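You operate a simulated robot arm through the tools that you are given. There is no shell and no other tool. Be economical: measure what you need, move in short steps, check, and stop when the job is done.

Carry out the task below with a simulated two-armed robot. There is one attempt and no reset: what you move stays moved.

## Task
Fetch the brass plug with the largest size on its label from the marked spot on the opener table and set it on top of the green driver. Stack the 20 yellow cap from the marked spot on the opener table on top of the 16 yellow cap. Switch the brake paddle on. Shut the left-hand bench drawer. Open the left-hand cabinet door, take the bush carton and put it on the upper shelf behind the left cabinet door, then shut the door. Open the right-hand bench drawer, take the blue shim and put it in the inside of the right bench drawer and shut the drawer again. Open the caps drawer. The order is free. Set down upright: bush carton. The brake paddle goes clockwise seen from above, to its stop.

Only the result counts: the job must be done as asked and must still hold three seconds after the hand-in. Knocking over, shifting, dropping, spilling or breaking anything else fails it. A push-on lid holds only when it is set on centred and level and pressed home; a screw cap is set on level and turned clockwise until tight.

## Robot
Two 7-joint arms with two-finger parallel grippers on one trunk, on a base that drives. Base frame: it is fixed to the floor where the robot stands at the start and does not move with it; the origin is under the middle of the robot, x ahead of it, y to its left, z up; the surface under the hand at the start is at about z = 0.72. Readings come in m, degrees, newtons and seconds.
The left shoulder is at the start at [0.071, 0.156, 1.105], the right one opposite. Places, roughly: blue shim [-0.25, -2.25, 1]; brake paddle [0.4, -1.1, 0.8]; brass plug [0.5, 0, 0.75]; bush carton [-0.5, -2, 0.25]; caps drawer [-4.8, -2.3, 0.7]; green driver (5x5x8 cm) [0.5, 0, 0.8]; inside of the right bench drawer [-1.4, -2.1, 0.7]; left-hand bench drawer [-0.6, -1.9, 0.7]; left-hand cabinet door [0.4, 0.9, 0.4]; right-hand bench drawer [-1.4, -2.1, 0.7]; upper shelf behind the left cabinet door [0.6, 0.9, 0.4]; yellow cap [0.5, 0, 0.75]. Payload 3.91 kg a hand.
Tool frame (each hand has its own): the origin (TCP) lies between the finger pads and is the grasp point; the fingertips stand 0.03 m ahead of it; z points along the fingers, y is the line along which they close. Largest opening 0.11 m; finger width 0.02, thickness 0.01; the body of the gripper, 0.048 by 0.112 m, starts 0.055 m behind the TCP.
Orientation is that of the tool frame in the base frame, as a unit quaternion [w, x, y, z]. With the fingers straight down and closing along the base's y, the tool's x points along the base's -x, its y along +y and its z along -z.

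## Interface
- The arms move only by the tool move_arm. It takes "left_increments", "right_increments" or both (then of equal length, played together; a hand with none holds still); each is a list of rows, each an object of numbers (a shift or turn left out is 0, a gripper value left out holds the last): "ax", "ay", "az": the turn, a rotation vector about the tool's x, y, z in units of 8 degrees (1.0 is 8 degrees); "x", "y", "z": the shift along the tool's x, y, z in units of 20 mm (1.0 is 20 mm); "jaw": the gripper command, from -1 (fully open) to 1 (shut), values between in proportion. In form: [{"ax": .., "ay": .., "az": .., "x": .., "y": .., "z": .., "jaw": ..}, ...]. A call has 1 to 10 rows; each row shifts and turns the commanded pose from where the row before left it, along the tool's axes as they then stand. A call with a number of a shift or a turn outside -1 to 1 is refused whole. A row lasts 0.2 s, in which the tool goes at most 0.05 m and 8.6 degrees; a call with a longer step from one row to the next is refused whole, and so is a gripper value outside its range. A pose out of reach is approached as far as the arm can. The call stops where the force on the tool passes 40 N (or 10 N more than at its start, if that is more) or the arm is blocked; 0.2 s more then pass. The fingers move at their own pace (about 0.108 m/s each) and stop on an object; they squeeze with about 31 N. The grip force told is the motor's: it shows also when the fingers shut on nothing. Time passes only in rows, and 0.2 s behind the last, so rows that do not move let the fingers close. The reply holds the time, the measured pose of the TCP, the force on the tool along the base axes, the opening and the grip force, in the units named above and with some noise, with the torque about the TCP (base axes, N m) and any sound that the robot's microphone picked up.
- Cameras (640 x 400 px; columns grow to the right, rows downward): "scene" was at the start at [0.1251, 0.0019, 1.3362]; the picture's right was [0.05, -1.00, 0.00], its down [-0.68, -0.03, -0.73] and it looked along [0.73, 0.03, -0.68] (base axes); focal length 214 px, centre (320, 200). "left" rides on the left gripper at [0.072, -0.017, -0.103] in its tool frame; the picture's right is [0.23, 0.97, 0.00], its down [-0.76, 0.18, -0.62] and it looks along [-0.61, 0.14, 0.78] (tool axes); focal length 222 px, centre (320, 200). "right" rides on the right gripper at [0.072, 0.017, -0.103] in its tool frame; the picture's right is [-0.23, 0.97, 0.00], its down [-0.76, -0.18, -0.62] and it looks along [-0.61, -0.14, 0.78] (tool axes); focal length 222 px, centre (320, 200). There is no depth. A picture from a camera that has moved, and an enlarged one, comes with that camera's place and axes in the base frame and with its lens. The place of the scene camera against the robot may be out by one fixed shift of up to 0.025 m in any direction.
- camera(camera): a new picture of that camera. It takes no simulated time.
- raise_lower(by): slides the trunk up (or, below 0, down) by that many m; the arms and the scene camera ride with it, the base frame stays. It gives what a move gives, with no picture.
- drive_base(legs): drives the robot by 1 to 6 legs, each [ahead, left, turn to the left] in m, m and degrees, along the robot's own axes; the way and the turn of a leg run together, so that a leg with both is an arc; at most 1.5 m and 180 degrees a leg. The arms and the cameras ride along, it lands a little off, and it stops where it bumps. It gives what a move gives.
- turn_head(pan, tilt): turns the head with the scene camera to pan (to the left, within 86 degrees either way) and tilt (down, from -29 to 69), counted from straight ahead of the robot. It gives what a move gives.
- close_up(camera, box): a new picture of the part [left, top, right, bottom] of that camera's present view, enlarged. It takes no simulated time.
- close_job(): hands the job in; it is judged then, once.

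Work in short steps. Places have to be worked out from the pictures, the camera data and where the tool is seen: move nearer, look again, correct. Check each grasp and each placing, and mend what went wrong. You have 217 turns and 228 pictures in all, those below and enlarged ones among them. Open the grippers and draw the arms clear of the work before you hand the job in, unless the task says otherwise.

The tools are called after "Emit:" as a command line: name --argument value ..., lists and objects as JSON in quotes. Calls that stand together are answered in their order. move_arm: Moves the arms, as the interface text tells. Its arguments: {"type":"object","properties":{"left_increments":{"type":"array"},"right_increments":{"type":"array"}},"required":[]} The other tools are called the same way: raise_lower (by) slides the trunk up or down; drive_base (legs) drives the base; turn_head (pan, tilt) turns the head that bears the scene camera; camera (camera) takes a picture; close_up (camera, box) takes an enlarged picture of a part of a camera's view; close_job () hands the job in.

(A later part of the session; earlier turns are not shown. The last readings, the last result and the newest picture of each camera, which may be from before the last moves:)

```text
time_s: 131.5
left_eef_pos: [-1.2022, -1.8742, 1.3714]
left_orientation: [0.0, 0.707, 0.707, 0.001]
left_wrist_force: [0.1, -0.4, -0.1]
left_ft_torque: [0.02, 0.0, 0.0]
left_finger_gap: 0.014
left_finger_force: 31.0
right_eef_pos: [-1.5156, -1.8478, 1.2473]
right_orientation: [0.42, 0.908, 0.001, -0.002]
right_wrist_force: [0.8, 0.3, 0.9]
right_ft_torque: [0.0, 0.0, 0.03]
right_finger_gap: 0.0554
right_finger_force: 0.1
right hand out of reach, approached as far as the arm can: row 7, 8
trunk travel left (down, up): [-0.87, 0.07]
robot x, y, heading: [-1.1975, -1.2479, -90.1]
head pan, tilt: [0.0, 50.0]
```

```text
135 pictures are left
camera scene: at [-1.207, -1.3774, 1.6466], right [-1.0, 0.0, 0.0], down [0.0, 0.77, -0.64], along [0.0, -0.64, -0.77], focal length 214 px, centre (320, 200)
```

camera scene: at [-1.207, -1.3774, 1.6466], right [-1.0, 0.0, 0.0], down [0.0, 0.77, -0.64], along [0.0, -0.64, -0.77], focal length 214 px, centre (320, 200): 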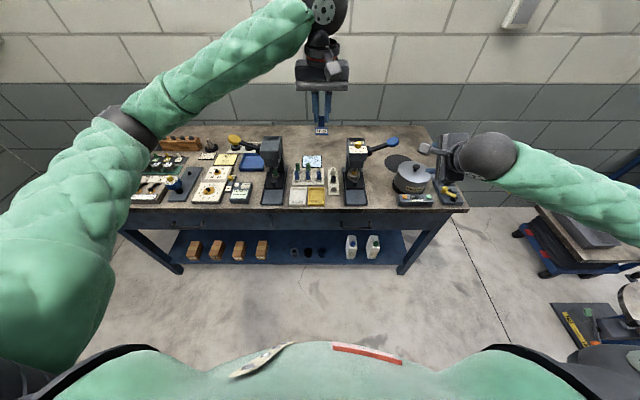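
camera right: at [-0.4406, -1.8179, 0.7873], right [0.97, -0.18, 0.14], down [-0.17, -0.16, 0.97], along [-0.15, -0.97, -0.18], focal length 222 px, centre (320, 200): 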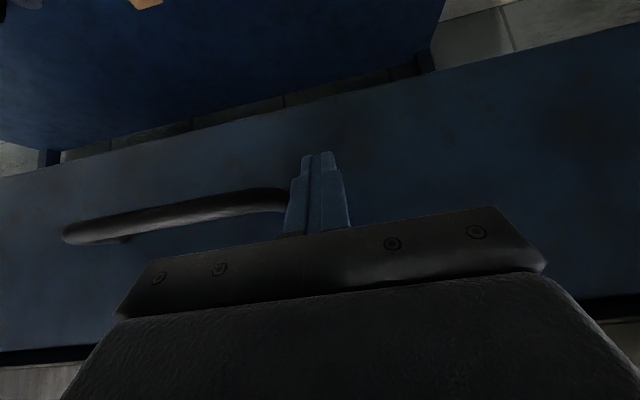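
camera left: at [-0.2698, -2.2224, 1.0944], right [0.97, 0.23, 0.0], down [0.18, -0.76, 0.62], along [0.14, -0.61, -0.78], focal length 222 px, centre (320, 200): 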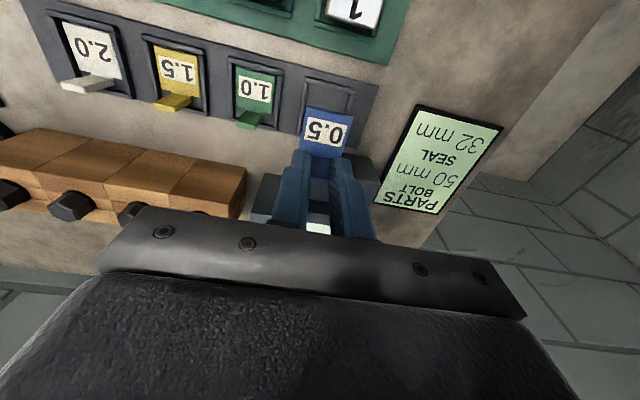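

Now the tool is rolled and pitched 50° forward. I lower the trunk 0.35 m, shift left 10 cm toward the handle and look.

Emit:
raise_lower --by -0.35

Emit:
move_arm --right_increments '[{"x": 1}, {"x": 1}, {"x": 1}, {"x": 1}, {"x": 1}, {}]'

Emit:
camera --camera "right"

Emit:
close_up --camera "scene" --box '[240, 130, 480, 280]'

```text
time_s: 134.9
left_eef_pos: [-1.2011, -1.8729, 1.0215]
left_orientation: [0.0, 0.706, 0.708, 0.001]
left_wrist_force: [0.3, 0.3, -0.1]
left_ft_torque: [0.01, 0.01, 0.02]
left_finger_gap: 0.0143
left_finger_force: 30.6
right_eef_pos: [-1.5144, -1.848, 0.8968]
right_orientation: [0.42, 0.908, 0.001, -0.002]
right_wrist_force: [0.2, 0.5, -0.3]
right_ft_torque: [0.02, 0.01, 0.03]
right_finger_gap: 0.0548
right_finger_force: 0.0
trunk travel left (down, up): [-0.52, 0.42]
robot x, y, heading: [-1.1946, -1.2457, -89.8]
head pan, tilt: [0.0, 50.0]
```

```text
time_s: 136.3
left_eef_pos: [-1.2017, -1.8737, 1.0221]
left_orientation: [0.0, 0.707, 0.708, 0.0]
left_wrist_force: [0.7, -0.5, 0.7]
left_ft_torque: [-0.01, -0.02, 0.0]
left_finger_gap: 0.0142
left_finger_force: 30.9
right_eef_pos: [-1.4163, -1.8547, 0.895]
right_orientation: [0.419, 0.908, 0.001, -0.003]
right_wrist_force: [0.2, 0.7, -0.1]
right_ft_torque: [0.01, 0.02, 0.0]
right_finger_gap: 0.055
right_finger_force: 0.0
right hand out of reach, approached as far as the arm can: row 1, 2
trunk travel left (down, up): [-0.52, 0.42]
robot x, y, heading: [-1.1995, -1.2467, -90.0]
head pan, tilt: [0.0, 50.0]
```

```text
134 pictures are left
camera right: at [-1.3419, -1.7865, 0.9729], right [-0.22, -0.63, 0.74], down [-0.76, 0.59, 0.27], along [-0.61, -0.5, -0.61], focal length 222 px, centre (320, 200)
```

right: 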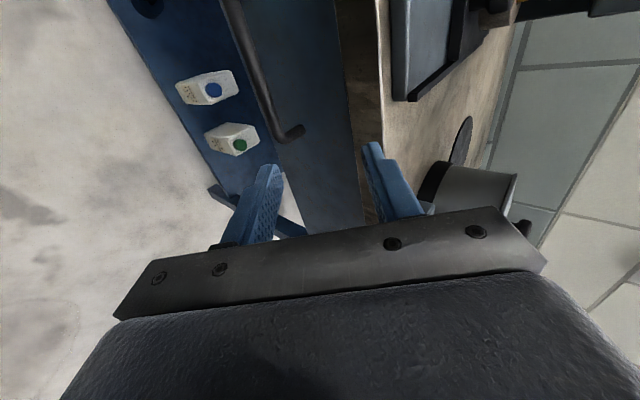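

```text
2.67 times, centred on (360, 205) of scene
camera zoom: at [-1.2068, -1.3771, 1.2966], right [-1.0, 0.0, 0.0], down [0.0, 0.77, -0.64], along [0.0, -0.64, -0.77], focal length 572 px, centre (213, 187)
```

zoom: 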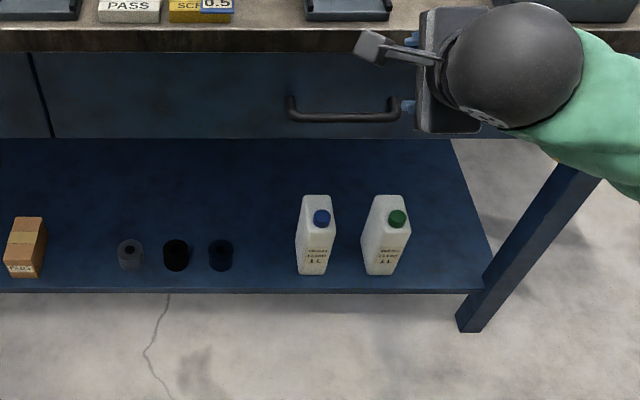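

The bar is at about y -1.938, z 0.755, x -1.30 to -1.44. I move to a pre-grasp 5 cm off along the tool axis with a 3 cm opening.

Emit:
move_arm --right_increments '[{"x": 0.46, "y": -0.54, "z": 0.82, "jaw": 0.45}, {"x": 0.46, "y": -0.54, "z": 0.82}, {"x": 0.46, "y": -0.54, "z": 0.82}, {"x": 0.46, "y": -0.54, "z": 0.82}, {"x": 0.46, "y": -0.54, "z": 0.82}, {}]'

Emit:
camera --camera "right"

Emit:
close_up --camera "scene" --box '[300, 130, 420, 210]'

```text
time_s: 137.7
left_eef_pos: [-1.201, -1.8741, 1.0216]
left_orientation: [0.0, 0.707, 0.707, 0.001]
left_wrist_force: [-0.1, 0.5, -0.3]
left_ft_torque: [0.0, -0.01, 0.03]
left_finger_gap: 0.0142
left_finger_force: 30.9
right_eef_pos: [-1.3708, -1.8825, 0.7987]
right_orientation: [0.419, 0.908, 0.001, -0.003]
right_wrist_force: [0.6, -0.6, -1.5]
right_ft_torque: [0.03, -0.01, 0.0]
right_finger_gap: 0.0303
right_finger_force: 0.0
trunk travel left (down, up): [-0.52, 0.42]
robot x, y, heading: [-1.1993, -1.2442, -89.9]
head pan, tilt: [0.0, 50.0]
```

```text
132 pictures are left
camera right: at [-1.297, -1.8145, 0.8778], right [-0.22, -0.63, 0.74], down [-0.76, 0.59, 0.27], along [-0.61, -0.5, -0.61], focal length 222 px, centre (320, 200)
```

right: 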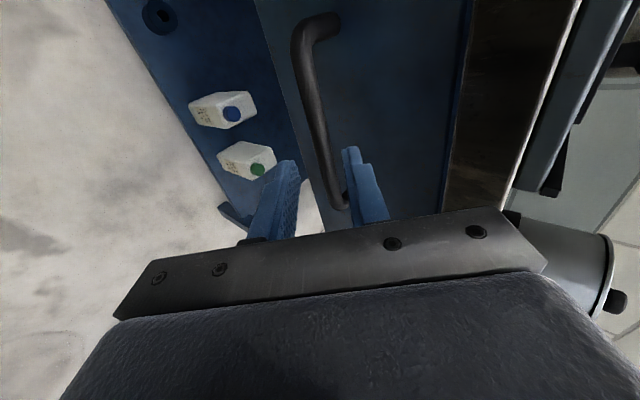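

```text
5.00 times, centred on (360, 170) of scene
camera zoom: at [-1.2067, -1.3772, 1.2966], right [-1.0, 0.0, 0.0], down [0.0, 0.77, -0.64], along [0.0, -0.64, -0.77], focal length 1072 px, centre (120, 350)
```

zoom: 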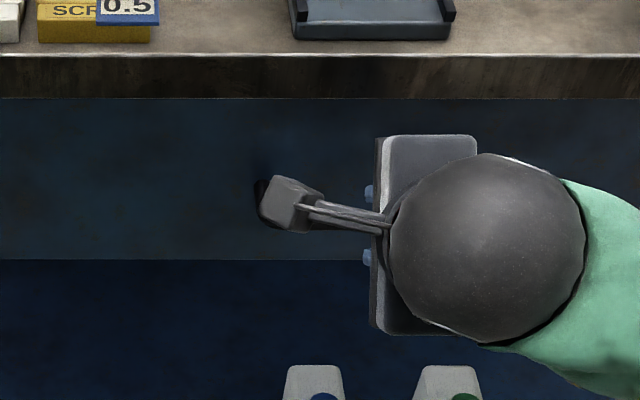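

The bar lies between the fingers' paths. I advance 40 mm along the tool axis.

Emit:
move_arm --right_increments '[{"y": 0.1, "z": 0.5}, {"z": 0.5}, {"z": 0.5}, {"z": 0.5}, {}]'

Emit:
camera --camera "right"

```text
time_s: 138.9
left_eef_pos: [-1.2021, -1.8735, 1.0232]
left_orientation: [0.0, 0.706, 0.708, 0.001]
left_wrist_force: [0.0, -0.1, 0.0]
left_ft_torque: [-0.01, -0.03, 0.0]
left_finger_gap: 0.0138
left_finger_force: 31.0
right_eef_pos: [-1.3705, -1.9135, 0.7764]
right_orientation: [0.419, 0.908, 0.001, -0.004]
right_wrist_force: [0.5, -0.2, 0.1]
right_ft_torque: [0.0, -0.02, -0.04]
right_finger_gap: 0.0303
right_finger_force: 0.0
trunk travel left (down, up): [-0.52, 0.42]
robot x, y, heading: [-1.1977, -1.2479, -89.9]
head pan, tilt: [0.0, 50.0]
```

```text
130 pictures are left
camera right: at [-1.2961, -1.8458, 0.8547], right [-0.22, -0.63, 0.74], down [-0.76, 0.59, 0.27], along [-0.61, -0.5, -0.61], focal length 222 px, centre (320, 200)
```

right: 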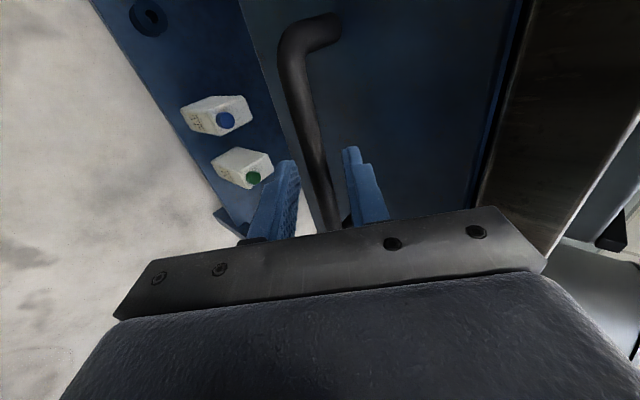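

The bar appears between the fingers now. I close the gripper and check the gap.

Emit:
move_arm --right_increments '[{"jaw": 1}, {}, {}]'

Emit:
camera --camera "right"

```text
time_s: 139.7
left_eef_pos: [-1.2015, -1.8741, 1.0224]
left_orientation: [-0.001, 0.707, 0.707, 0.001]
left_wrist_force: [0.2, -0.3, 0.0]
left_ft_torque: [-0.04, 0.0, 0.0]
left_finger_gap: 0.0141
left_finger_force: 30.4
right_eef_pos: [-1.3703, -1.914, 0.7758]
right_orientation: [0.418, 0.908, 0.001, -0.003]
right_wrist_force: [0.8, 8.5, -7.2]
right_ft_torque: [0.24, 0.14, -0.14]
right_finger_gap: 0.0134
right_finger_force: 45.2
trunk travel left (down, up): [-0.52, 0.42]
robot x, y, heading: [-1.1983, -1.2483, -90.0]
head pan, tilt: [0.0, 50.0]
```

```text
129 pictures are left
camera right: at [-1.2961, -1.8455, 0.8542], right [-0.22, -0.63, 0.74], down [-0.76, 0.59, 0.27], along [-0.61, -0.5, -0.61], focal length 222 px, centre (320, 200)
```

right: 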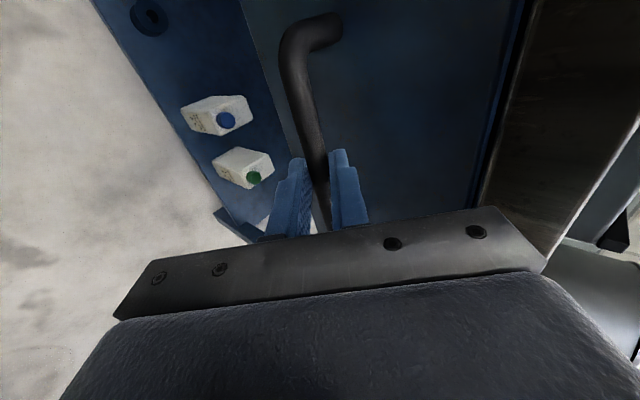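

The bar is gripped (13 mm). I pull 8 cm with the arm.

Emit:
move_arm --right_increments '[{"z": -0.31, "y": -0.26}, {"z": -0.61, "y": -0.52}, {"z": -0.61, "y": -0.52}, {"z": -0.61, "y": -0.52}, {"z": -0.61, "y": -0.52}, {}]'

Emit:
camera --camera "scene"

```text
time_s: 141.1
left_eef_pos: [-1.2005, -1.8752, 1.0212]
left_orientation: [0.0, 0.707, 0.707, 0.001]
left_wrist_force: [-0.8, -0.2, -0.1]
left_ft_torque: [-0.01, 0.01, 0.01]
left_finger_gap: 0.0141
left_finger_force: 31.2
right_eef_pos: [-1.3699, -1.8406, 0.7758]
right_orientation: [0.418, 0.909, 0.002, -0.002]
right_wrist_force: [17.9, -0.7, -16.6]
right_ft_torque: [0.25, -0.64, 0.67]
right_finger_gap: 0.0136
right_finger_force: 44.6
trunk travel left (down, up): [-0.52, 0.42]
robot x, y, heading: [-1.1974, -1.2451, -89.9]
head pan, tilt: [0.0, 50.0]
```

```text
128 pictures are left
camera scene: at [-1.2056, -1.3784, 1.2964], right [-1.0, 0.0, 0.0], down [0.0, 0.77, -0.64], along [0.0, -0.64, -0.77], focal length 214 px, centre (320, 200)
```

scene: 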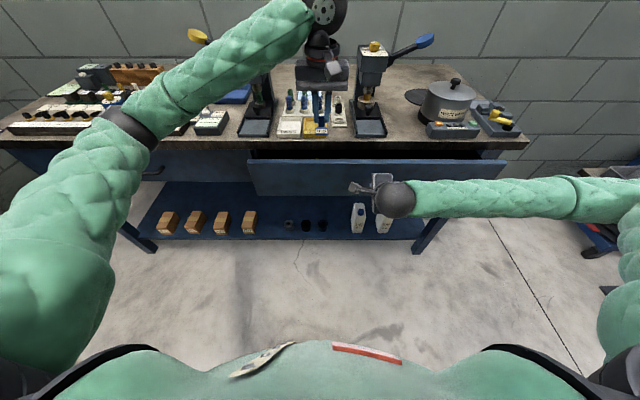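

The drawer is coming. I back the base 0.15 m with the handle held.

Emit:
drive_base --legs '[[-0.14, 0, 0]]'

Emit:
camera --camera "scene"

Emit:
camera --camera "left"

```text
time_s: 142.5
left_eef_pos: [-1.2003, -1.732, 1.0226]
left_orientation: [0.0, 0.706, 0.708, 0.001]
left_wrist_force: [-0.1, 0.8, -0.5]
left_ft_torque: [0.01, 0.0, -0.04]
left_finger_gap: 0.0142
left_finger_force: 31.1
right_eef_pos: [-1.3696, -1.6983, 0.7749]
right_orientation: [0.418, 0.908, 0.002, -0.003]
right_wrist_force: [29.6, -0.2, -24.8]
right_ft_torque: [0.46, -0.69, 0.59]
right_finger_gap: 0.0136
right_finger_force: 44.6
trunk travel left (down, up): [-0.52, 0.42]
robot x, y, heading: [-1.1949, -1.1061, -90.1]
head pan, tilt: [0.0, 50.0]
```

```text
127 pictures are left
camera scene: at [-1.2051, -1.2355, 1.2964], right [-1.0, 0.0, 0.0], down [0.0, 0.77, -0.64], along [0.0, -0.64, -0.77], focal length 214 px, centre (320, 200)
```

scene: 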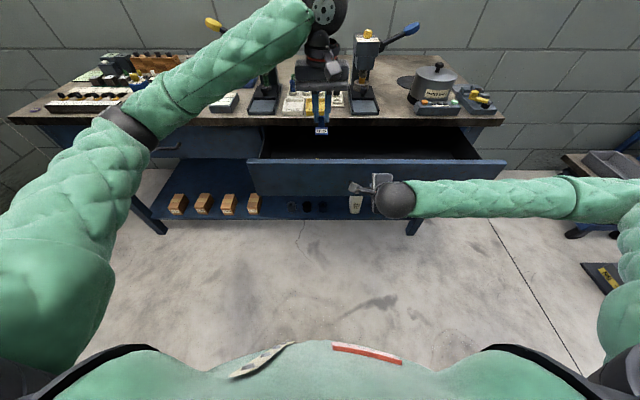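

```text
126 pictures are left
camera left: at [-1.2167, -1.6602, 1.1251], right [0.97, 0.23, 0.0], down [0.18, -0.76, 0.62], along [0.14, -0.61, -0.78], focal length 222 px, centre (320, 200)
```

left: 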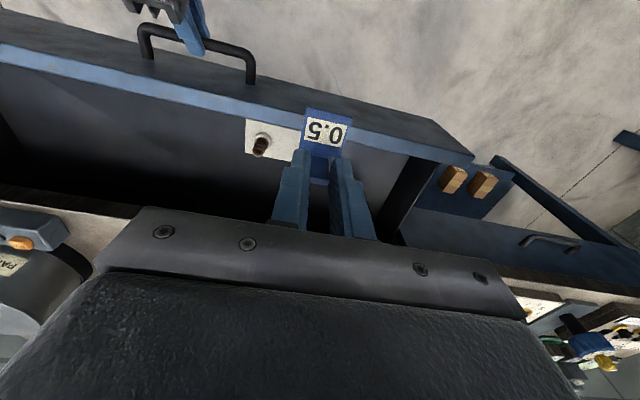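

Drawer open about 21 cm; a small plate lies in it near x -1.29. I move the shim over a free spot (x -1.17, y -1.87) and start down.

Emit:
move_arm --left_increments '[{"x": -1, "y": 0.2}, {"x": -1, "y": 0.2}, {"x": -1, "y": 0.2}, {"x": -1, "y": 0.2}, {"x": -1, "y": 0.2}, {"x": -1, "y": 0.2}, {"x": -0.9, "y": 0.3}, {}]'

Emit:
move_arm --left_increments '[{"z": 1}, {"z": 1}, {"z": 1}, {"z": 1}, {"z": 1}, {"z": 1}, {"z": 1}, {"z": 1}, {"z": 1}, {}]'

Emit:
camera --camera "left"

Emit:
close_up --camera "scene" --box '[250, 70, 450, 210]'

```text
time_s: 144.3
left_eef_pos: [-1.1696, -1.8678, 1.021]
left_orientation: [0.0, 0.706, 0.708, 0.0]
left_wrist_force: [-0.4, 0.6, -0.4]
left_ft_torque: [0.02, 0.01, -0.02]
left_finger_gap: 0.014
left_finger_force: 30.9
right_eef_pos: [-1.3704, -1.6985, 0.7753]
right_orientation: [0.418, 0.908, 0.002, -0.003]
right_wrist_force: [13.1, 0.9, -3.5]
right_ft_torque: [0.05, -0.67, 0.63]
right_finger_gap: 0.0137
right_finger_force: 45.0
trunk travel left (down, up): [-0.52, 0.42]
robot x, y, heading: [-1.1979, -1.1068, -89.8]
head pan, tilt: [0.0, 50.0]
```

```text
time_s: 146.5
left_eef_pos: [-1.1695, -1.8699, 0.8423]
left_orientation: [-0.001, 0.707, 0.707, 0.001]
left_wrist_force: [-0.7, -0.8, 0.1]
left_ft_torque: [0.02, -0.02, -0.03]
left_finger_gap: 0.0142
left_finger_force: 30.9
right_eef_pos: [-1.3702, -1.6989, 0.7752]
right_orientation: [0.417, 0.909, 0.003, -0.003]
right_wrist_force: [15.8, 0.6, -3.9]
right_ft_torque: [0.07, -0.36, 0.29]
right_finger_gap: 0.0136
right_finger_force: 45.0
trunk travel left (down, up): [-0.52, 0.42]
robot x, y, heading: [-1.2006, -1.1049, -90.0]
head pan, tilt: [0.0, 50.0]
```

```text
125 pictures are left
camera left: at [-1.1868, -1.7995, 0.9454], right [0.97, 0.23, 0.0], down [0.18, -0.76, 0.62], along [0.14, -0.61, -0.78], focal length 222 px, centre (320, 200)
```

left: 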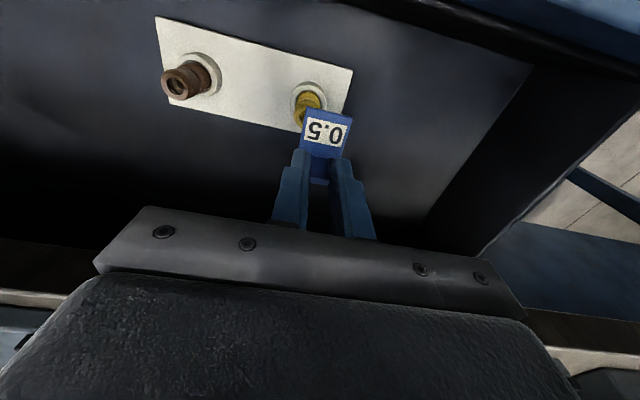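

```text
2.86 times, centred on (350, 140) of scene
camera zoom: at [-1.2055, -1.2356, 1.2965], right [-1.0, 0.0, 0.0], down [0.0, 0.77, -0.64], along [0.0, -0.64, -0.77], focal length 613 px, centre (234, 371)
```

zoom: 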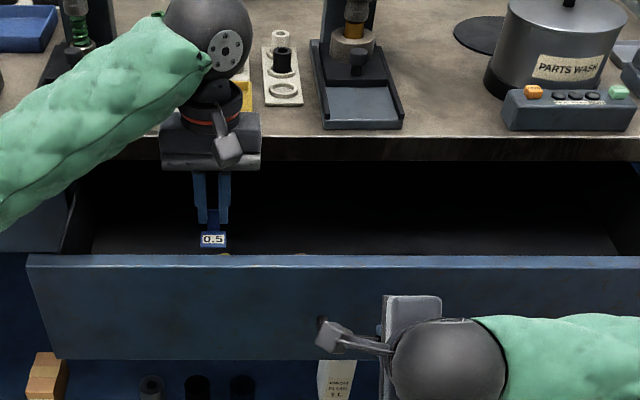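

A plate with two standing bushes lies right below, so I shift the shim 9.5 cm toward the drawer's left side, onto clear floor, and lower partly.

Emit:
move_arm --left_increments '[{"y": 0.95}, {"y": 0.95}, {"y": 0.95}, {"y": 0.95}, {"y": 0.95}, {}, {"z": 1}, {"z": 1}, {"z": 1}, {}]'

Emit:
camera --camera "left"

Emit:
close_up --camera "scene" --box '[230, 90, 350, 190]'

```text
time_s: 148.7
left_eef_pos: [-1.0752, -1.8711, 0.7817]
left_orientation: [-0.001, 0.706, 0.708, 0.001]
left_wrist_force: [0.3, -0.7, -0.3]
left_ft_torque: [0.02, 0.01, -0.02]
left_finger_gap: 0.0142
left_finger_force: 30.8
right_eef_pos: [-1.3703, -1.6984, 0.7756]
right_orientation: [0.418, 0.908, 0.002, -0.002]
right_wrist_force: [16.1, 0.1, -3.7]
right_ft_torque: [0.07, -0.14, 0.02]
right_finger_gap: 0.0138
right_finger_force: 45.3
trunk travel left (down, up): [-0.52, 0.42]
robot x, y, heading: [-1.1968, -1.1058, -90.0]
head pan, tilt: [0.0, 50.0]
```

```text
123 pictures are left
camera left: at [-1.092, -1.7989, 0.8849], right [0.97, 0.23, 0.0], down [0.18, -0.76, 0.62], along [0.14, -0.61, -0.78], focal length 222 px, centre (320, 200)
```

left: 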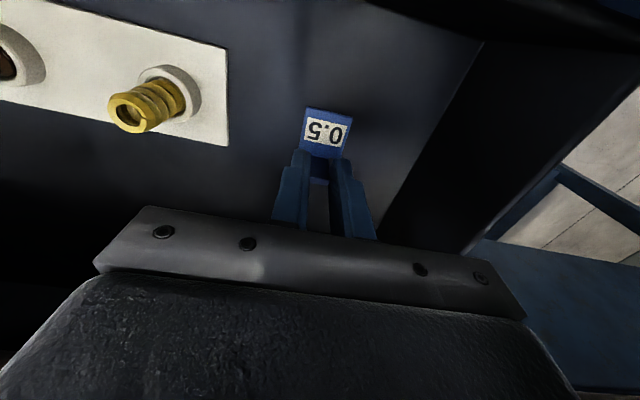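

```text
4.00 times, centred on (290, 140) of scene
camera zoom: at [-1.2055, -1.2356, 1.2965], right [-1.0, 0.0, 0.0], down [0.0, 0.77, -0.64], along [0.0, -0.64, -0.77], focal length 858 px, centre (440, 440)
```

zoom: 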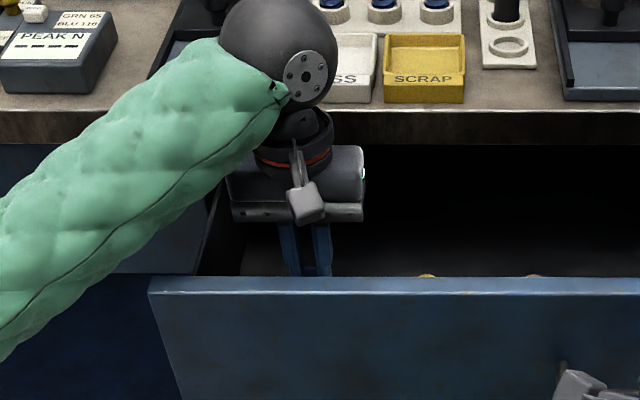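

Clear floor below. I lower 32 mm, then creep until contact.

Emit:
move_arm --left_increments '[{"z": 0.8}, {"z": 0.8}, {"z": 0.2}, {"z": 0.2}, {}]'

Emit:
camera --camera "left"

```text
time_s: 149.6
left_eef_pos: [-1.0741, -1.8713, 0.7517]
left_orientation: [0.003, 0.706, 0.708, -0.004]
left_wrist_force: [0.0, 0.0, -1.1]
left_ft_torque: [0.01, -0.03, -0.03]
left_finger_gap: 0.0142
left_finger_force: 31.4
right_eef_pos: [-1.3708, -1.6962, 0.7747]
right_orientation: [0.417, 0.909, 0.003, -0.002]
right_wrist_force: [1.7, 1.7, 11.1]
right_ft_torque: [-0.18, 0.45, -0.65]
right_finger_gap: 0.0138
right_finger_force: 44.5
trunk travel left (down, up): [-0.52, 0.42]
robot x, y, heading: [-1.1969, -1.1031, -90.0]
head pan, tilt: [0.0, 50.0]
stopped in row 4 (right hand): the force on the tool passed its limit at 43 N (the readings are from after the stop); the commanded pose is now the measured one
```

```text
121 pictures are left
camera left: at [-1.0903, -1.7977, 0.8548], right [0.97, 0.23, -0.01], down [0.18, -0.75, 0.63], along [0.14, -0.61, -0.78], focal length 222 px, centre (320, 200)
```

left: 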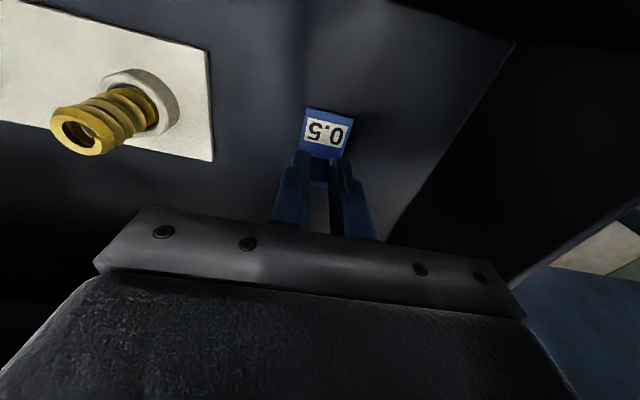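

The right hand felt a jolt: the left wrist camera probably touched the drawer front. I lift 16 mm, move 3 cm deeper and look from the scene camera.

Emit:
move_arm --left_increments '[{"z": -0.8}, {"x": -0.75}, {"x": -0.75}, {}]'

Emit:
close_up --camera "scene" --box '[230, 90, 350, 190]'

Emit:
camera --camera "right"

```text
time_s: 150.6
left_eef_pos: [-1.0725, -1.8997, 0.7691]
left_orientation: [0.001, 0.706, 0.708, -0.004]
left_wrist_force: [0.0, 0.3, -0.3]
left_ft_torque: [0.01, -0.02, 0.01]
left_finger_gap: 0.0141
left_finger_force: 31.2
right_eef_pos: [-1.3707, -1.6981, 0.7755]
right_orientation: [0.418, 0.908, 0.002, -0.003]
right_wrist_force: [-6.4, -1.8, 33.5]
right_ft_torque: [-0.61, -0.28, 0.13]
right_finger_gap: 0.014
right_finger_force: 45.1
trunk travel left (down, up): [-0.52, 0.42]
robot x, y, heading: [-1.1968, -1.1063, -90.0]
head pan, tilt: [0.0, 50.0]
```

```text
4.00 times, centred on (290, 140) of scene
camera zoom: at [-1.206, -1.2336, 1.297], right [-1.0, 0.0, 0.0], down [0.0, 0.77, -0.64], along [0.0, -0.64, -0.77], focal length 858 px, centre (440, 440)
```

zoom: 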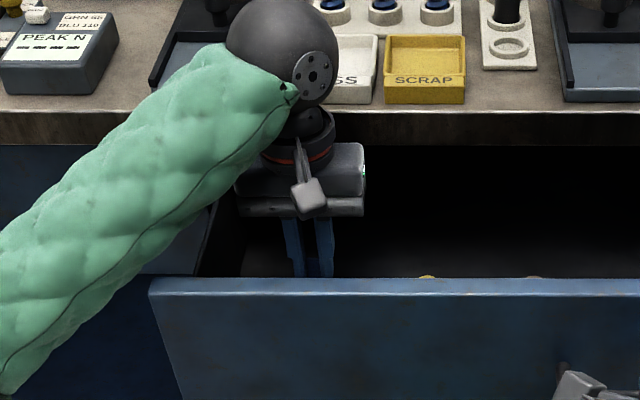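

```text
119 pictures are left
camera right: at [-1.2963, -1.6295, 0.8543], right [-0.22, -0.63, 0.74], down [-0.76, 0.59, 0.28], along [-0.61, -0.5, -0.61], focal length 222 px, centre (320, 200)
```

right: 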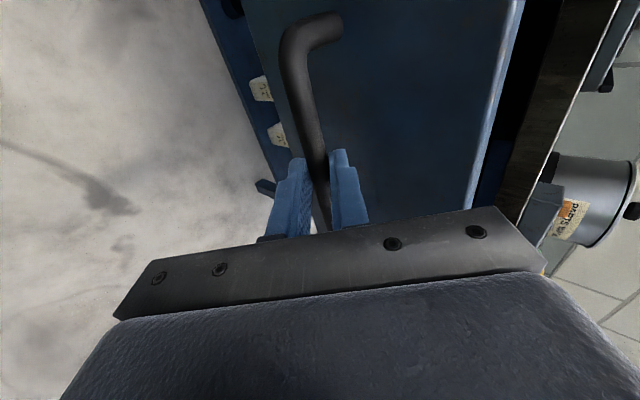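

The left forearm probably presses on the drawer front's corner. I release the handle with the right hand and back it off, so that the trunk can be raised to steepen the left forearm.

Emit:
move_arm --right_increments '[{"jaw": 0.3}, {}, {"z": -0.8}, {"z": -0.8}, {"z": -0.8}, {"z": -0.8}, {}]'

Emit:
raise_lower --by 0.12

Emit:
camera --camera "scene"

```text
time_s: 152.2
left_eef_pos: [-1.0729, -1.9002, 0.7653]
left_orientation: [0.002, 0.705, 0.709, -0.003]
left_wrist_force: [-0.2, -0.8, 0.9]
left_ft_torque: [0.05, -0.02, -0.03]
left_finger_gap: 0.0141
left_finger_force: 31.1
right_eef_pos: [-1.3653, -1.6776, 0.7995]
right_orientation: [0.416, 0.909, 0.002, -0.003]
right_wrist_force: [-0.9, 0.2, -0.2]
right_ft_torque: [0.03, 0.0, 0.0]
right_finger_gap: 0.0383
right_finger_force: 0.0
right hand out of reach, approached as far as the arm can: row 4, 5, 6
trunk travel left (down, up): [-0.52, 0.42]
robot x, y, heading: [-1.1971, -1.1059, -89.8]
head pan, tilt: [0.0, 50.0]
```

```text
time_s: 153.7
left_eef_pos: [-1.073, -1.9, 0.8858]
left_orientation: [0.002, 0.705, 0.709, -0.002]
left_wrist_force: [-0.4, -0.1, -0.3]
left_ft_torque: [0.01, 0.0, 0.03]
left_finger_gap: 0.0143
left_finger_force: 31.5
right_eef_pos: [-1.3657, -1.6789, 0.92]
right_orientation: [0.416, 0.909, 0.001, -0.003]
right_wrist_force: [-0.2, -0.1, -0.3]
right_ft_torque: [-0.01, 0.02, 0.04]
right_finger_gap: 0.0387
right_finger_force: 0.0
trunk travel left (down, up): [-0.64, 0.3]
robot x, y, heading: [-1.1977, -1.1062, -89.8]
head pan, tilt: [0.0, 50.0]
```

```text
118 pictures are left
camera scene: at [-1.2062, -1.2358, 1.4164], right [-1.0, 0.0, 0.0], down [0.0, 0.77, -0.64], along [0.0, -0.64, -0.77], focal length 214 px, centre (320, 200)
```

scene: 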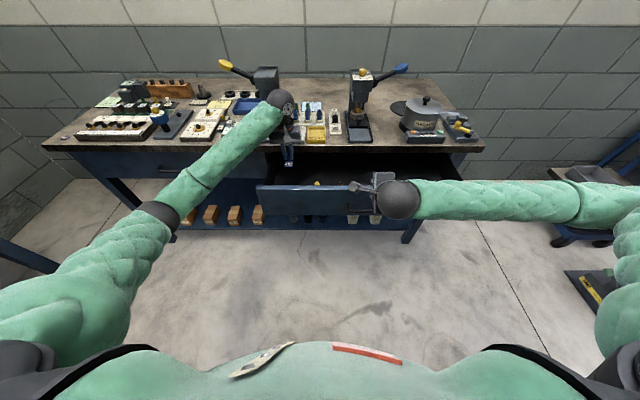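

Forearm is steeper now. I lower the left hand again, first 12 cm then creeping.

Emit:
move_arm --left_increments '[{"z": 1, "x": 0.25}, {"z": 1, "x": 0.25}, {"z": 1}, {"z": 1}, {"z": 1}, {"z": 1}, {"z": 0.5}, {"z": 0.3}, {"z": 0.2}, {}]'

Emit:
camera --camera "left"

Emit:
camera --camera "scene"

```text
time_s: 155.9
left_eef_pos: [-1.0731, -1.8895, 0.7487]
left_orientation: [0.002, 0.705, 0.709, -0.005]
left_wrist_force: [-1.3, -2.1, 33.9]
left_ft_torque: [-0.27, -0.02, -0.01]
left_finger_gap: 0.0145
left_finger_force: 31.2
right_eef_pos: [-1.3671, -1.6774, 0.92]
right_orientation: [0.416, 0.909, 0.002, -0.003]
right_wrist_force: [-0.5, 0.2, 0.1]
right_ft_torque: [0.02, 0.04, 0.02]
right_finger_gap: 0.0384
right_finger_force: 0.0
trunk travel left (down, up): [-0.64, 0.3]
robot x, y, heading: [-1.1944, -1.1079, -90.0]
head pan, tilt: [0.0, 50.0]
```

```text
117 pictures are left
camera left: at [-1.0901, -1.8169, 0.8511], right [0.97, 0.23, -0.01], down [0.18, -0.75, 0.63], along [0.14, -0.61, -0.78], focal length 222 px, centre (320, 200)
```

left: 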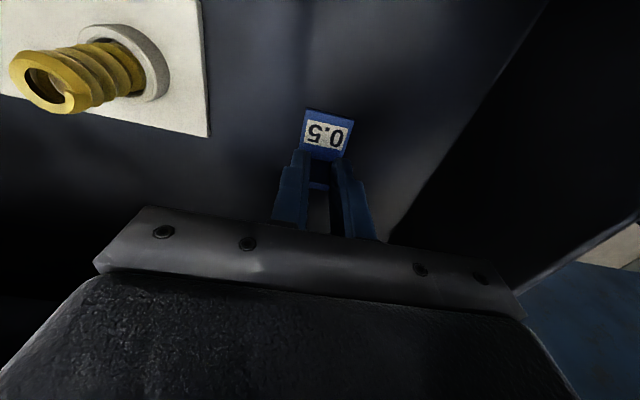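

```text
116 pictures are left
camera scene: at [-1.2067, -1.233, 1.4171], right [-1.0, 0.0, 0.0], down [0.0, 0.77, -0.64], along [0.0, -0.64, -0.77], focal length 214 px, centre (320, 200)
```

scene: 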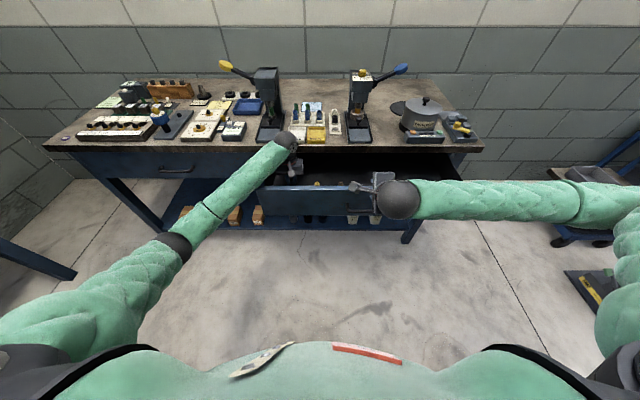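

Floor contact (34 N). I relieve the pressure, open and rise out of the drawer.

Emit:
move_arm --left_increments '[{"z": -0.08}, {"jaw": 0.6}, {"jaw": 0.3}, {}, {"z": -0.5}, {"z": -1}, {"z": -1}, {"z": -1}, {"z": -1}, {"z": -1}]'

Emit:
camera --camera "left"

```text
time_s: 158.1
left_eef_pos: [-1.074, -1.8906, 0.855]
left_orientation: [0.002, 0.706, 0.708, -0.003]
left_wrist_force: [-0.5, 0.4, 0.2]
left_ft_torque: [0.02, 0.01, 0.02]
left_finger_gap: 0.0385
left_finger_force: 0.1
right_eef_pos: [-1.3666, -1.6787, 0.9191]
right_orientation: [0.416, 0.909, 0.003, -0.003]
right_wrist_force: [-0.6, 0.1, 0.3]
right_ft_torque: [-0.01, 0.01, 0.0]
right_finger_gap: 0.0385
right_finger_force: 0.1
trunk travel left (down, up): [-0.64, 0.3]
robot x, y, heading: [-1.1964, -1.1041, -90.1]
head pan, tilt: [0.0, 50.0]
```

```text
115 pictures are left
camera left: at [-1.0916, -1.8176, 0.9582], right [0.97, 0.23, 0.0], down [0.18, -0.76, 0.63], along [0.14, -0.61, -0.78], focal length 222 px, centre (320, 200)
```

left: 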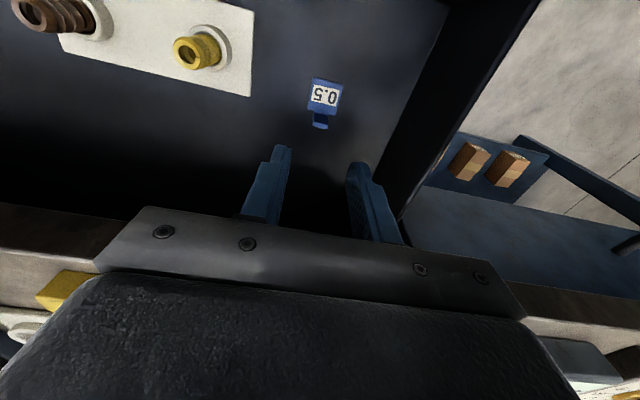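

The shim lies flat in the drawer. I lift the left hand away and bring the closed right hand in front of the drawer panel, beside the handle.

Emit:
move_arm --left_increments '[{"z": -1}, {"z": -1}, {"z": -1}, {"z": -1}, {"z": -1}, {"z": -1}, {"z": -1}, {"z": -1}, {"z": -0.5}, {}]' --right_increments '[{"x": 0.8, "jaw": 1}, {"x": 0.8}, {"x": 0.8}, {"x": 0.8}, {"x": 0.8}, {"x": 0.8}, {"x": 0.8}, {"x": 0.8}, {"x": 0.8}, {}]'

Emit:
move_arm --right_increments '[{"z": 0.6, "y": -0.7}, {"z": 0.6, "y": -0.7}, {"z": 0.6, "y": -0.7}, {"z": 0.6, "y": -0.7}, {"z": 0.6, "y": -0.7}, {"z": 0.6, "y": -0.7}, {"z": 0.6, "y": -0.7}, {}]'

Emit:
camera --camera "scene"

Emit:
camera --camera "right"

```text
time_s: 160.3
left_eef_pos: [-1.074, -1.889, 1.0264]
left_orientation: [0.002, 0.705, 0.709, -0.003]
left_wrist_force: [0.9, -0.6, 0.0]
left_ft_torque: [-0.01, -0.04, 0.01]
left_finger_gap: 0.0383
left_finger_force: 0.0
right_eef_pos: [-1.2224, -1.6781, 0.9189]
right_orientation: [0.416, 0.909, 0.002, -0.003]
right_wrist_force: [0.2, 0.1, -0.2]
right_ft_torque: [0.01, 0.0, -0.02]
right_finger_gap: 0.0
right_finger_force: 31.5
trunk travel left (down, up): [-0.64, 0.3]
robot x, y, heading: [-1.196, -1.1067, -89.9]
head pan, tilt: [0.0, 50.0]
```

```text
time_s: 162.1
left_eef_pos: [-1.0735, -1.8895, 1.0259]
left_orientation: [0.003, 0.706, 0.709, -0.003]
left_wrist_force: [0.0, -0.8, -0.5]
left_ft_torque: [0.03, 0.0, 0.01]
left_finger_gap: 0.0386
left_finger_force: 0.1
right_eef_pos: [-1.2225, -1.6779, 0.7916]
right_orientation: [0.416, 0.91, 0.002, -0.003]
right_wrist_force: [1.3, -0.6, 0.6]
right_ft_torque: [0.03, 0.01, 0.01]
right_finger_gap: 0.0
right_finger_force: 30.9
trunk travel left (down, up): [-0.64, 0.3]
robot x, y, heading: [-1.1951, -1.1053, -89.9]
head pan, tilt: [0.0, 50.0]
```

```text
114 pictures are left
camera scene: at [-1.2066, -1.2354, 1.4166], right [-1.0, 0.0, 0.0], down [0.0, 0.77, -0.64], along [0.0, -0.64, -0.77], focal length 214 px, centre (320, 200)
```

scene: 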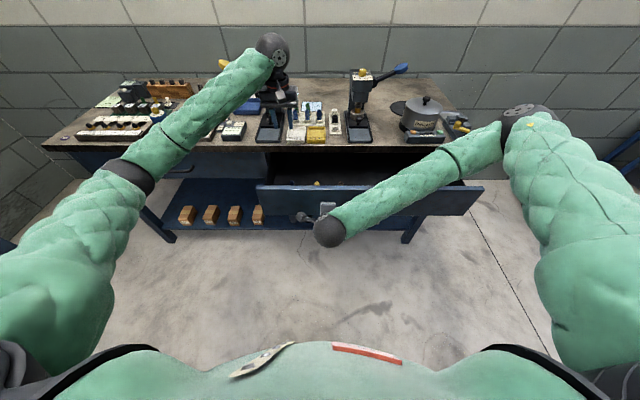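

```text
113 pictures are left
camera right: at [-1.1488, -1.6098, 0.8709], right [-0.22, -0.64, 0.74], down [-0.76, 0.59, 0.28], along [-0.61, -0.5, -0.61], focal length 222 px, centre (320, 200)
```

right: 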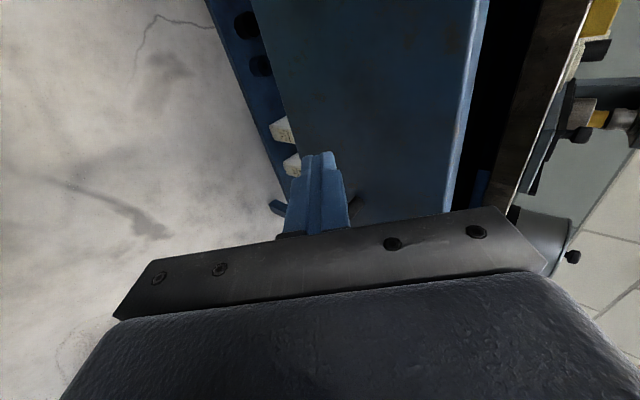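

I push the drawer in 20 cm, then creep to the stop.

Emit:
move_arm --right_increments '[{"z": 0.76, "y": 0.65}, {"z": 0.76, "y": 0.65}, {"z": 0.76, "y": 0.65}, {"z": 0.76, "y": 0.65}, {"z": 0.76, "y": 0.65}, {"z": 0.76, "y": 0.65}, {"z": 0.76, "y": 0.65}, {"z": 0.76, "y": 0.65}, {"z": 0.76, "y": 0.65}, {"z": 0.76, "y": 0.65}]'

Emit:
move_arm --right_increments '[{"z": 0.5, "y": 0.43}, {"z": 0.5, "y": 0.43}, {"z": 0.38, "y": 0.32}, {"z": 0.38, "y": 0.32}, {"z": 0.38, "y": 0.32}, {"z": 0.38, "y": 0.32}, {"z": 0.38, "y": 0.32}]'

Emit:
camera --camera "scene"

Emit:
camera --camera "right"

```text
time_s: 164.3
left_eef_pos: [-1.0733, -1.8896, 1.0251]
left_orientation: [0.001, 0.706, 0.709, -0.003]
left_wrist_force: [-0.4, 0.1, -0.4]
left_ft_torque: [0.03, -0.02, 0.03]
left_finger_gap: 0.0383
left_finger_force: 0.2
right_eef_pos: [-1.2235, -1.8776, 0.7882]
right_orientation: [0.417, 0.909, 0.002, -0.003]
right_wrist_force: [0.4, -0.7, -0.6]
right_ft_torque: [0.03, -0.01, 0.02]
right_finger_gap: 0.0001
right_finger_force: 30.8
trunk travel left (down, up): [-0.64, 0.3]
robot x, y, heading: [-1.1965, -1.1103, -90.0]
head pan, tilt: [0.0, 50.0]
```

```text
time_s: 165.7
left_eef_pos: [-1.0741, -1.8879, 1.027]
left_orientation: [0.002, 0.706, 0.708, -0.003]
left_wrist_force: [-0.4, -0.7, 0.5]
left_ft_torque: [0.02, -0.02, -0.02]
left_finger_gap: 0.0382
left_finger_force: 0.1
right_eef_pos: [-1.2223, -1.938, 0.7888]
right_orientation: [0.415, 0.91, 0.001, -0.002]
right_wrist_force: [-9.0, 22.9, 13.5]
right_ft_torque: [-0.11, 0.16, -0.3]
right_finger_gap: 0.0
right_finger_force: 30.5
trunk travel left (down, up): [-0.64, 0.3]
robot x, y, heading: [-1.1982, -1.1054, -89.9]
head pan, tilt: [0.0, 50.0]
stopped in row 7 (right hand): the force on the tool passed its limit at 43 N (the readings are from after the stop); the commanded pose is now the measured one
```

```text
112 pictures are left
camera scene: at [-1.2065, -1.2343, 1.4169], right [-1.0, 0.0, 0.0], down [0.0, 0.77, -0.64], along [0.0, -0.64, -0.77], focal length 214 px, centre (320, 200)
```

scene: 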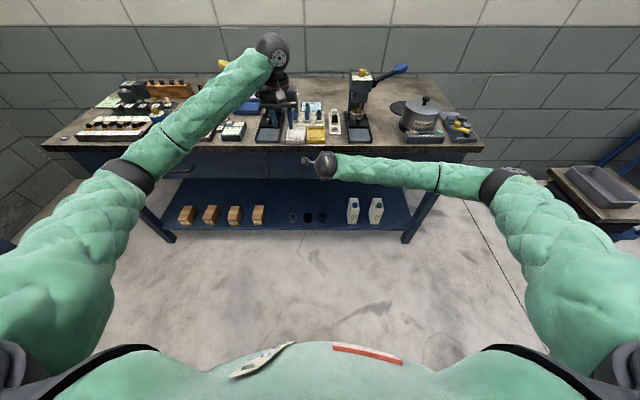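

```text
111 pictures are left
camera right: at [-1.1485, -1.8708, 0.8677], right [-0.22, -0.64, 0.74], down [-0.76, 0.59, 0.28], along [-0.61, -0.5, -0.62], focal length 222 px, centre (320, 200)
```

right: 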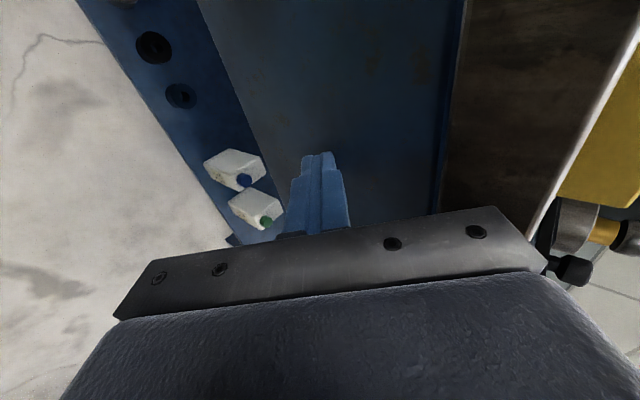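

Drawer shut (same stop depth as the left one). I pull the right hand back, raise the trunk and turn toward the caps drawer side to look.

Emit:
move_arm --right_increments '[{"z": -0.76, "y": -0.65}, {"z": -0.76, "y": -0.65}, {"z": -0.76, "y": -0.65}, {"z": -0.76, "y": -0.65}, {"z": -0.76, "y": -0.65}, {"z": -0.76, "y": -0.65}, {"z": -0.76, "y": -0.65}, {"z": -0.76, "y": -0.65}]' --left_increments '[{"x": 1}, {"x": 1}, {"x": 1}, {"x": 1}, {"x": 1}, {"x": 1}, {"x": 1}, {"x": 1}]'

Emit:
raise_lower --by 0.2

Emit:
drive_base --legs '[[0, 0, -90]]'

Emit:
turn_head --pan 0 --tilt 20

Emit:
camera --camera "scene"

```text
time_s: 167.5
left_eef_pos: [-1.0744, -1.7301, 1.0266]
left_orientation: [0.001, 0.706, 0.709, -0.004]
left_wrist_force: [0.9, 0.1, -1.3]
left_ft_torque: [-0.07, -0.02, -0.02]
left_finger_gap: 0.0385
left_finger_force: 0.0
right_eef_pos: [-1.2234, -1.7791, 0.7888]
right_orientation: [0.414, 0.91, 0.004, -0.002]
right_wrist_force: [0.9, 0.3, -0.8]
right_ft_torque: [0.0, 0.01, 0.02]
right_finger_gap: 0.0
right_finger_force: 31.0
trunk travel left (down, up): [-0.64, 0.3]
robot x, y, heading: [-1.1964, -1.1085, -89.5]
head pan, tilt: [0.0, 50.0]
```

```text
time_s: 169.7
left_eef_pos: [-1.073, -1.731, 1.2245]
left_orientation: [0.001, 0.706, 0.708, -0.003]
left_wrist_force: [0.7, 0.4, -0.2]
left_ft_torque: [0.0, 0.02, 0.0]
left_finger_gap: 0.0384
left_finger_force: 0.0
right_eef_pos: [-1.2232, -1.7799, 0.9874]
right_orientation: [0.414, 0.91, 0.003, -0.003]
right_wrist_force: [-0.1, -0.8, 1.1]
right_ft_torque: [-0.03, 0.01, 0.02]
right_finger_gap: 0.0
right_finger_force: 31.0
trunk travel left (down, up): [-0.84, 0.1]
robot x, y, heading: [-1.1978, -1.1055, -90.1]
head pan, tilt: [0.0, 50.0]
```

```text
time_s: 173.9
left_eef_pos: [-1.8207, -1.2395, 1.2246]
left_orientation: [-0.002, 1.0, 0.011, -0.004]
left_wrist_force: [0.1, 0.1, 0.4]
left_ft_torque: [0.0, -0.02, -0.01]
left_finger_gap: 0.0386
left_finger_force: 0.1
right_eef_pos: [-1.8721, -1.0915, 0.9879]
right_orientation: [0.293, 0.651, -0.636, -0.292]
right_wrist_force: [0.6, 0.1, -0.8]
right_ft_torque: [0.01, -0.01, 0.02]
right_finger_gap: 0.0
right_finger_force: 30.8
trunk travel left (down, up): [-0.84, 0.1]
robot x, y, heading: [-1.1978, -1.1043, -178.6]
head pan, tilt: [0.0, 50.0]
```

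```text
time_s: 174.8
left_eef_pos: [-1.8192, -1.2397, 1.2248]
left_orientation: [-0.001, 1.0, 0.01, -0.002]
left_wrist_force: [0.1, 0.2, -0.3]
left_ft_torque: [0.01, 0.0, 0.03]
left_finger_gap: 0.0386
left_finger_force: 0.1
right_eef_pos: [-1.8724, -1.0912, 0.9889]
right_orientation: [0.294, 0.651, -0.636, -0.292]
right_wrist_force: [-0.2, -0.3, -0.8]
right_ft_torque: [0.0, -0.02, 0.02]
right_finger_gap: 0.0
right_finger_force: 31.1
trunk travel left (down, up): [-0.84, 0.1]
robot x, y, heading: [-1.1961, -1.1084, -179.0]
head pan, tilt: [0.0, 20.0]
```

```text
110 pictures are left
camera scene: at [-1.3505, -1.1103, 1.6621], right [-0.02, 1.0, 0.0], down [0.34, 0.01, -0.94], along [-0.94, -0.02, -0.34], focal length 214 px, centre (320, 200)
```

scene: 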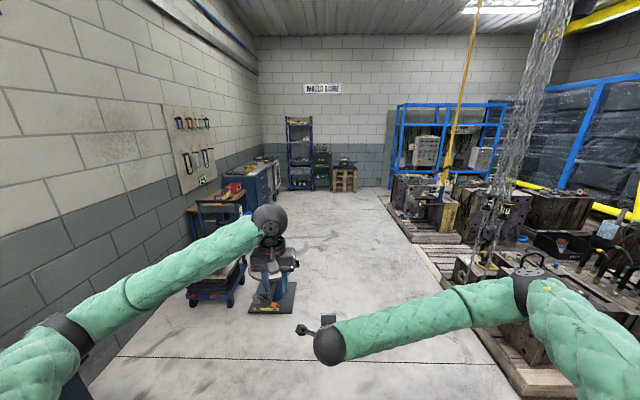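

I zoom in on the chests along the left wall to find the caps drawer.

Emit:
close_up --camera "scene" --box '[170, 110, 370, 230]'

Emit:
close_up --camera "scene" --box '[180, 190, 340, 330]'

```text
3.20 times, centred on (270, 170) of scene
camera zoom: at [-1.3505, -1.1103, 1.6621], right [-0.02, 1.0, 0.0], down [0.34, 0.01, -0.94], along [-0.94, -0.02, -0.34], focal length 686 px, centre (480, 296)
```

zoom: 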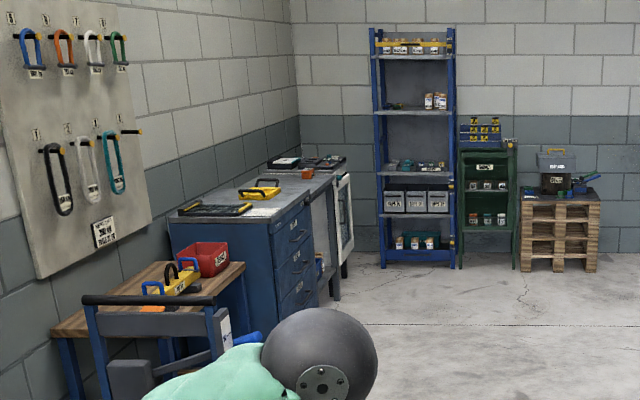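

```text
2.86 times, centred on (260, 260) of scene
camera zoom: at [-1.3505, -1.1103, 1.6621], right [-0.02, 1.0, 0.0], down [0.34, 0.01, -0.94], along [-0.94, -0.02, -0.34], focal length 613 px, centre (491, 29)
```

zoom: 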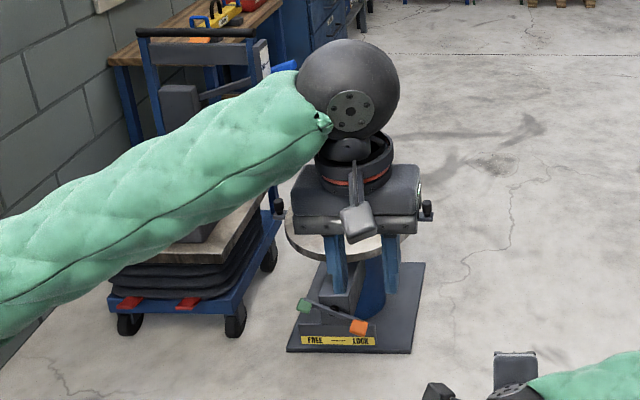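

The blue chest on the left wall has labelled drawers facing the aisle. I drive up the aisle, keeping clear of the stand, and look again.

Emit:
drive_base --legs '[[0.9, -0.45, 0], [1.4, 0, -1]]'

Emit:
turn_head --pan 45 --tilt 25

Emit:
camera --camera "scene"

```text
time_s: 182.7
left_eef_pos: [-3.1397, -0.7198, 1.2188]
left_orientation: [0.0, 1.0, -0.029, -0.001]
left_wrist_force: [-0.5, 0.3, 0.3]
left_ft_torque: [0.03, -0.05, 0.0]
left_finger_gap: 0.0387
left_finger_force: 0.0
right_eef_pos: [-3.1751, -0.561, 0.9779]
right_orientation: [-0.276, -0.625, 0.665, 0.301]
right_wrist_force: [-1.0, -0.4, 0.0]
right_ft_torque: [0.01, -0.09, -0.06]
right_finger_gap: 0.0
right_finger_force: 30.7
trunk travel left (down, up): [-0.84, 0.1]
robot x, y, heading: [-2.5, -0.634, 176.3]
head pan, tilt: [0.0, 20.0]
stopped in leg 2: the robot was blocked; the commanded pose is now the measured one
```

```text
time_s: 183.8
left_eef_pos: [-3.1291, -0.7194, 1.2248]
left_orientation: [0.001, 1.0, -0.026, -0.004]
left_wrist_force: [-0.1, 0.2, 0.0]
left_ft_torque: [-0.01, -0.01, 0.0]
left_finger_gap: 0.0385
left_finger_force: 0.1
right_eef_pos: [-3.1682, -0.5619, 0.9833]
right_orientation: [-0.279, -0.626, 0.663, 0.301]
right_wrist_force: [0.0, 0.2, -0.2]
right_ft_torque: [0.04, 0.0, -0.01]
right_finger_gap: 0.0001
right_finger_force: 31.6
trunk travel left (down, up): [-0.84, 0.1]
robot x, y, heading: [-2.4945, -0.6346, 176.9]
head pan, tilt: [45.0, 25.0]
```

```text
107 pictures are left
camera scene: at [-2.6266, -0.6885, 1.6537], right [-0.67, 0.75, 0.0], down [0.32, 0.28, -0.91], along [-0.68, -0.6, -0.42], focal length 214 px, centre (320, 200)
```

scene: 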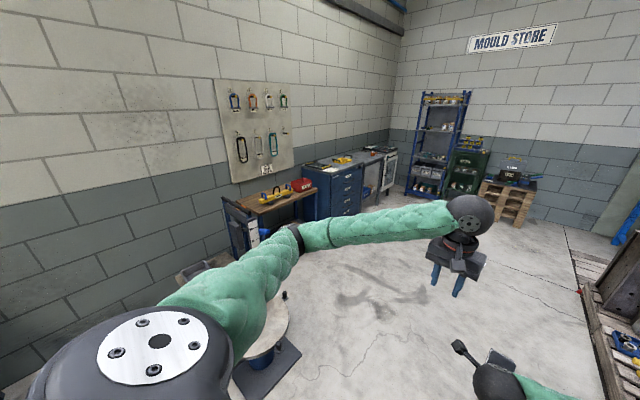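

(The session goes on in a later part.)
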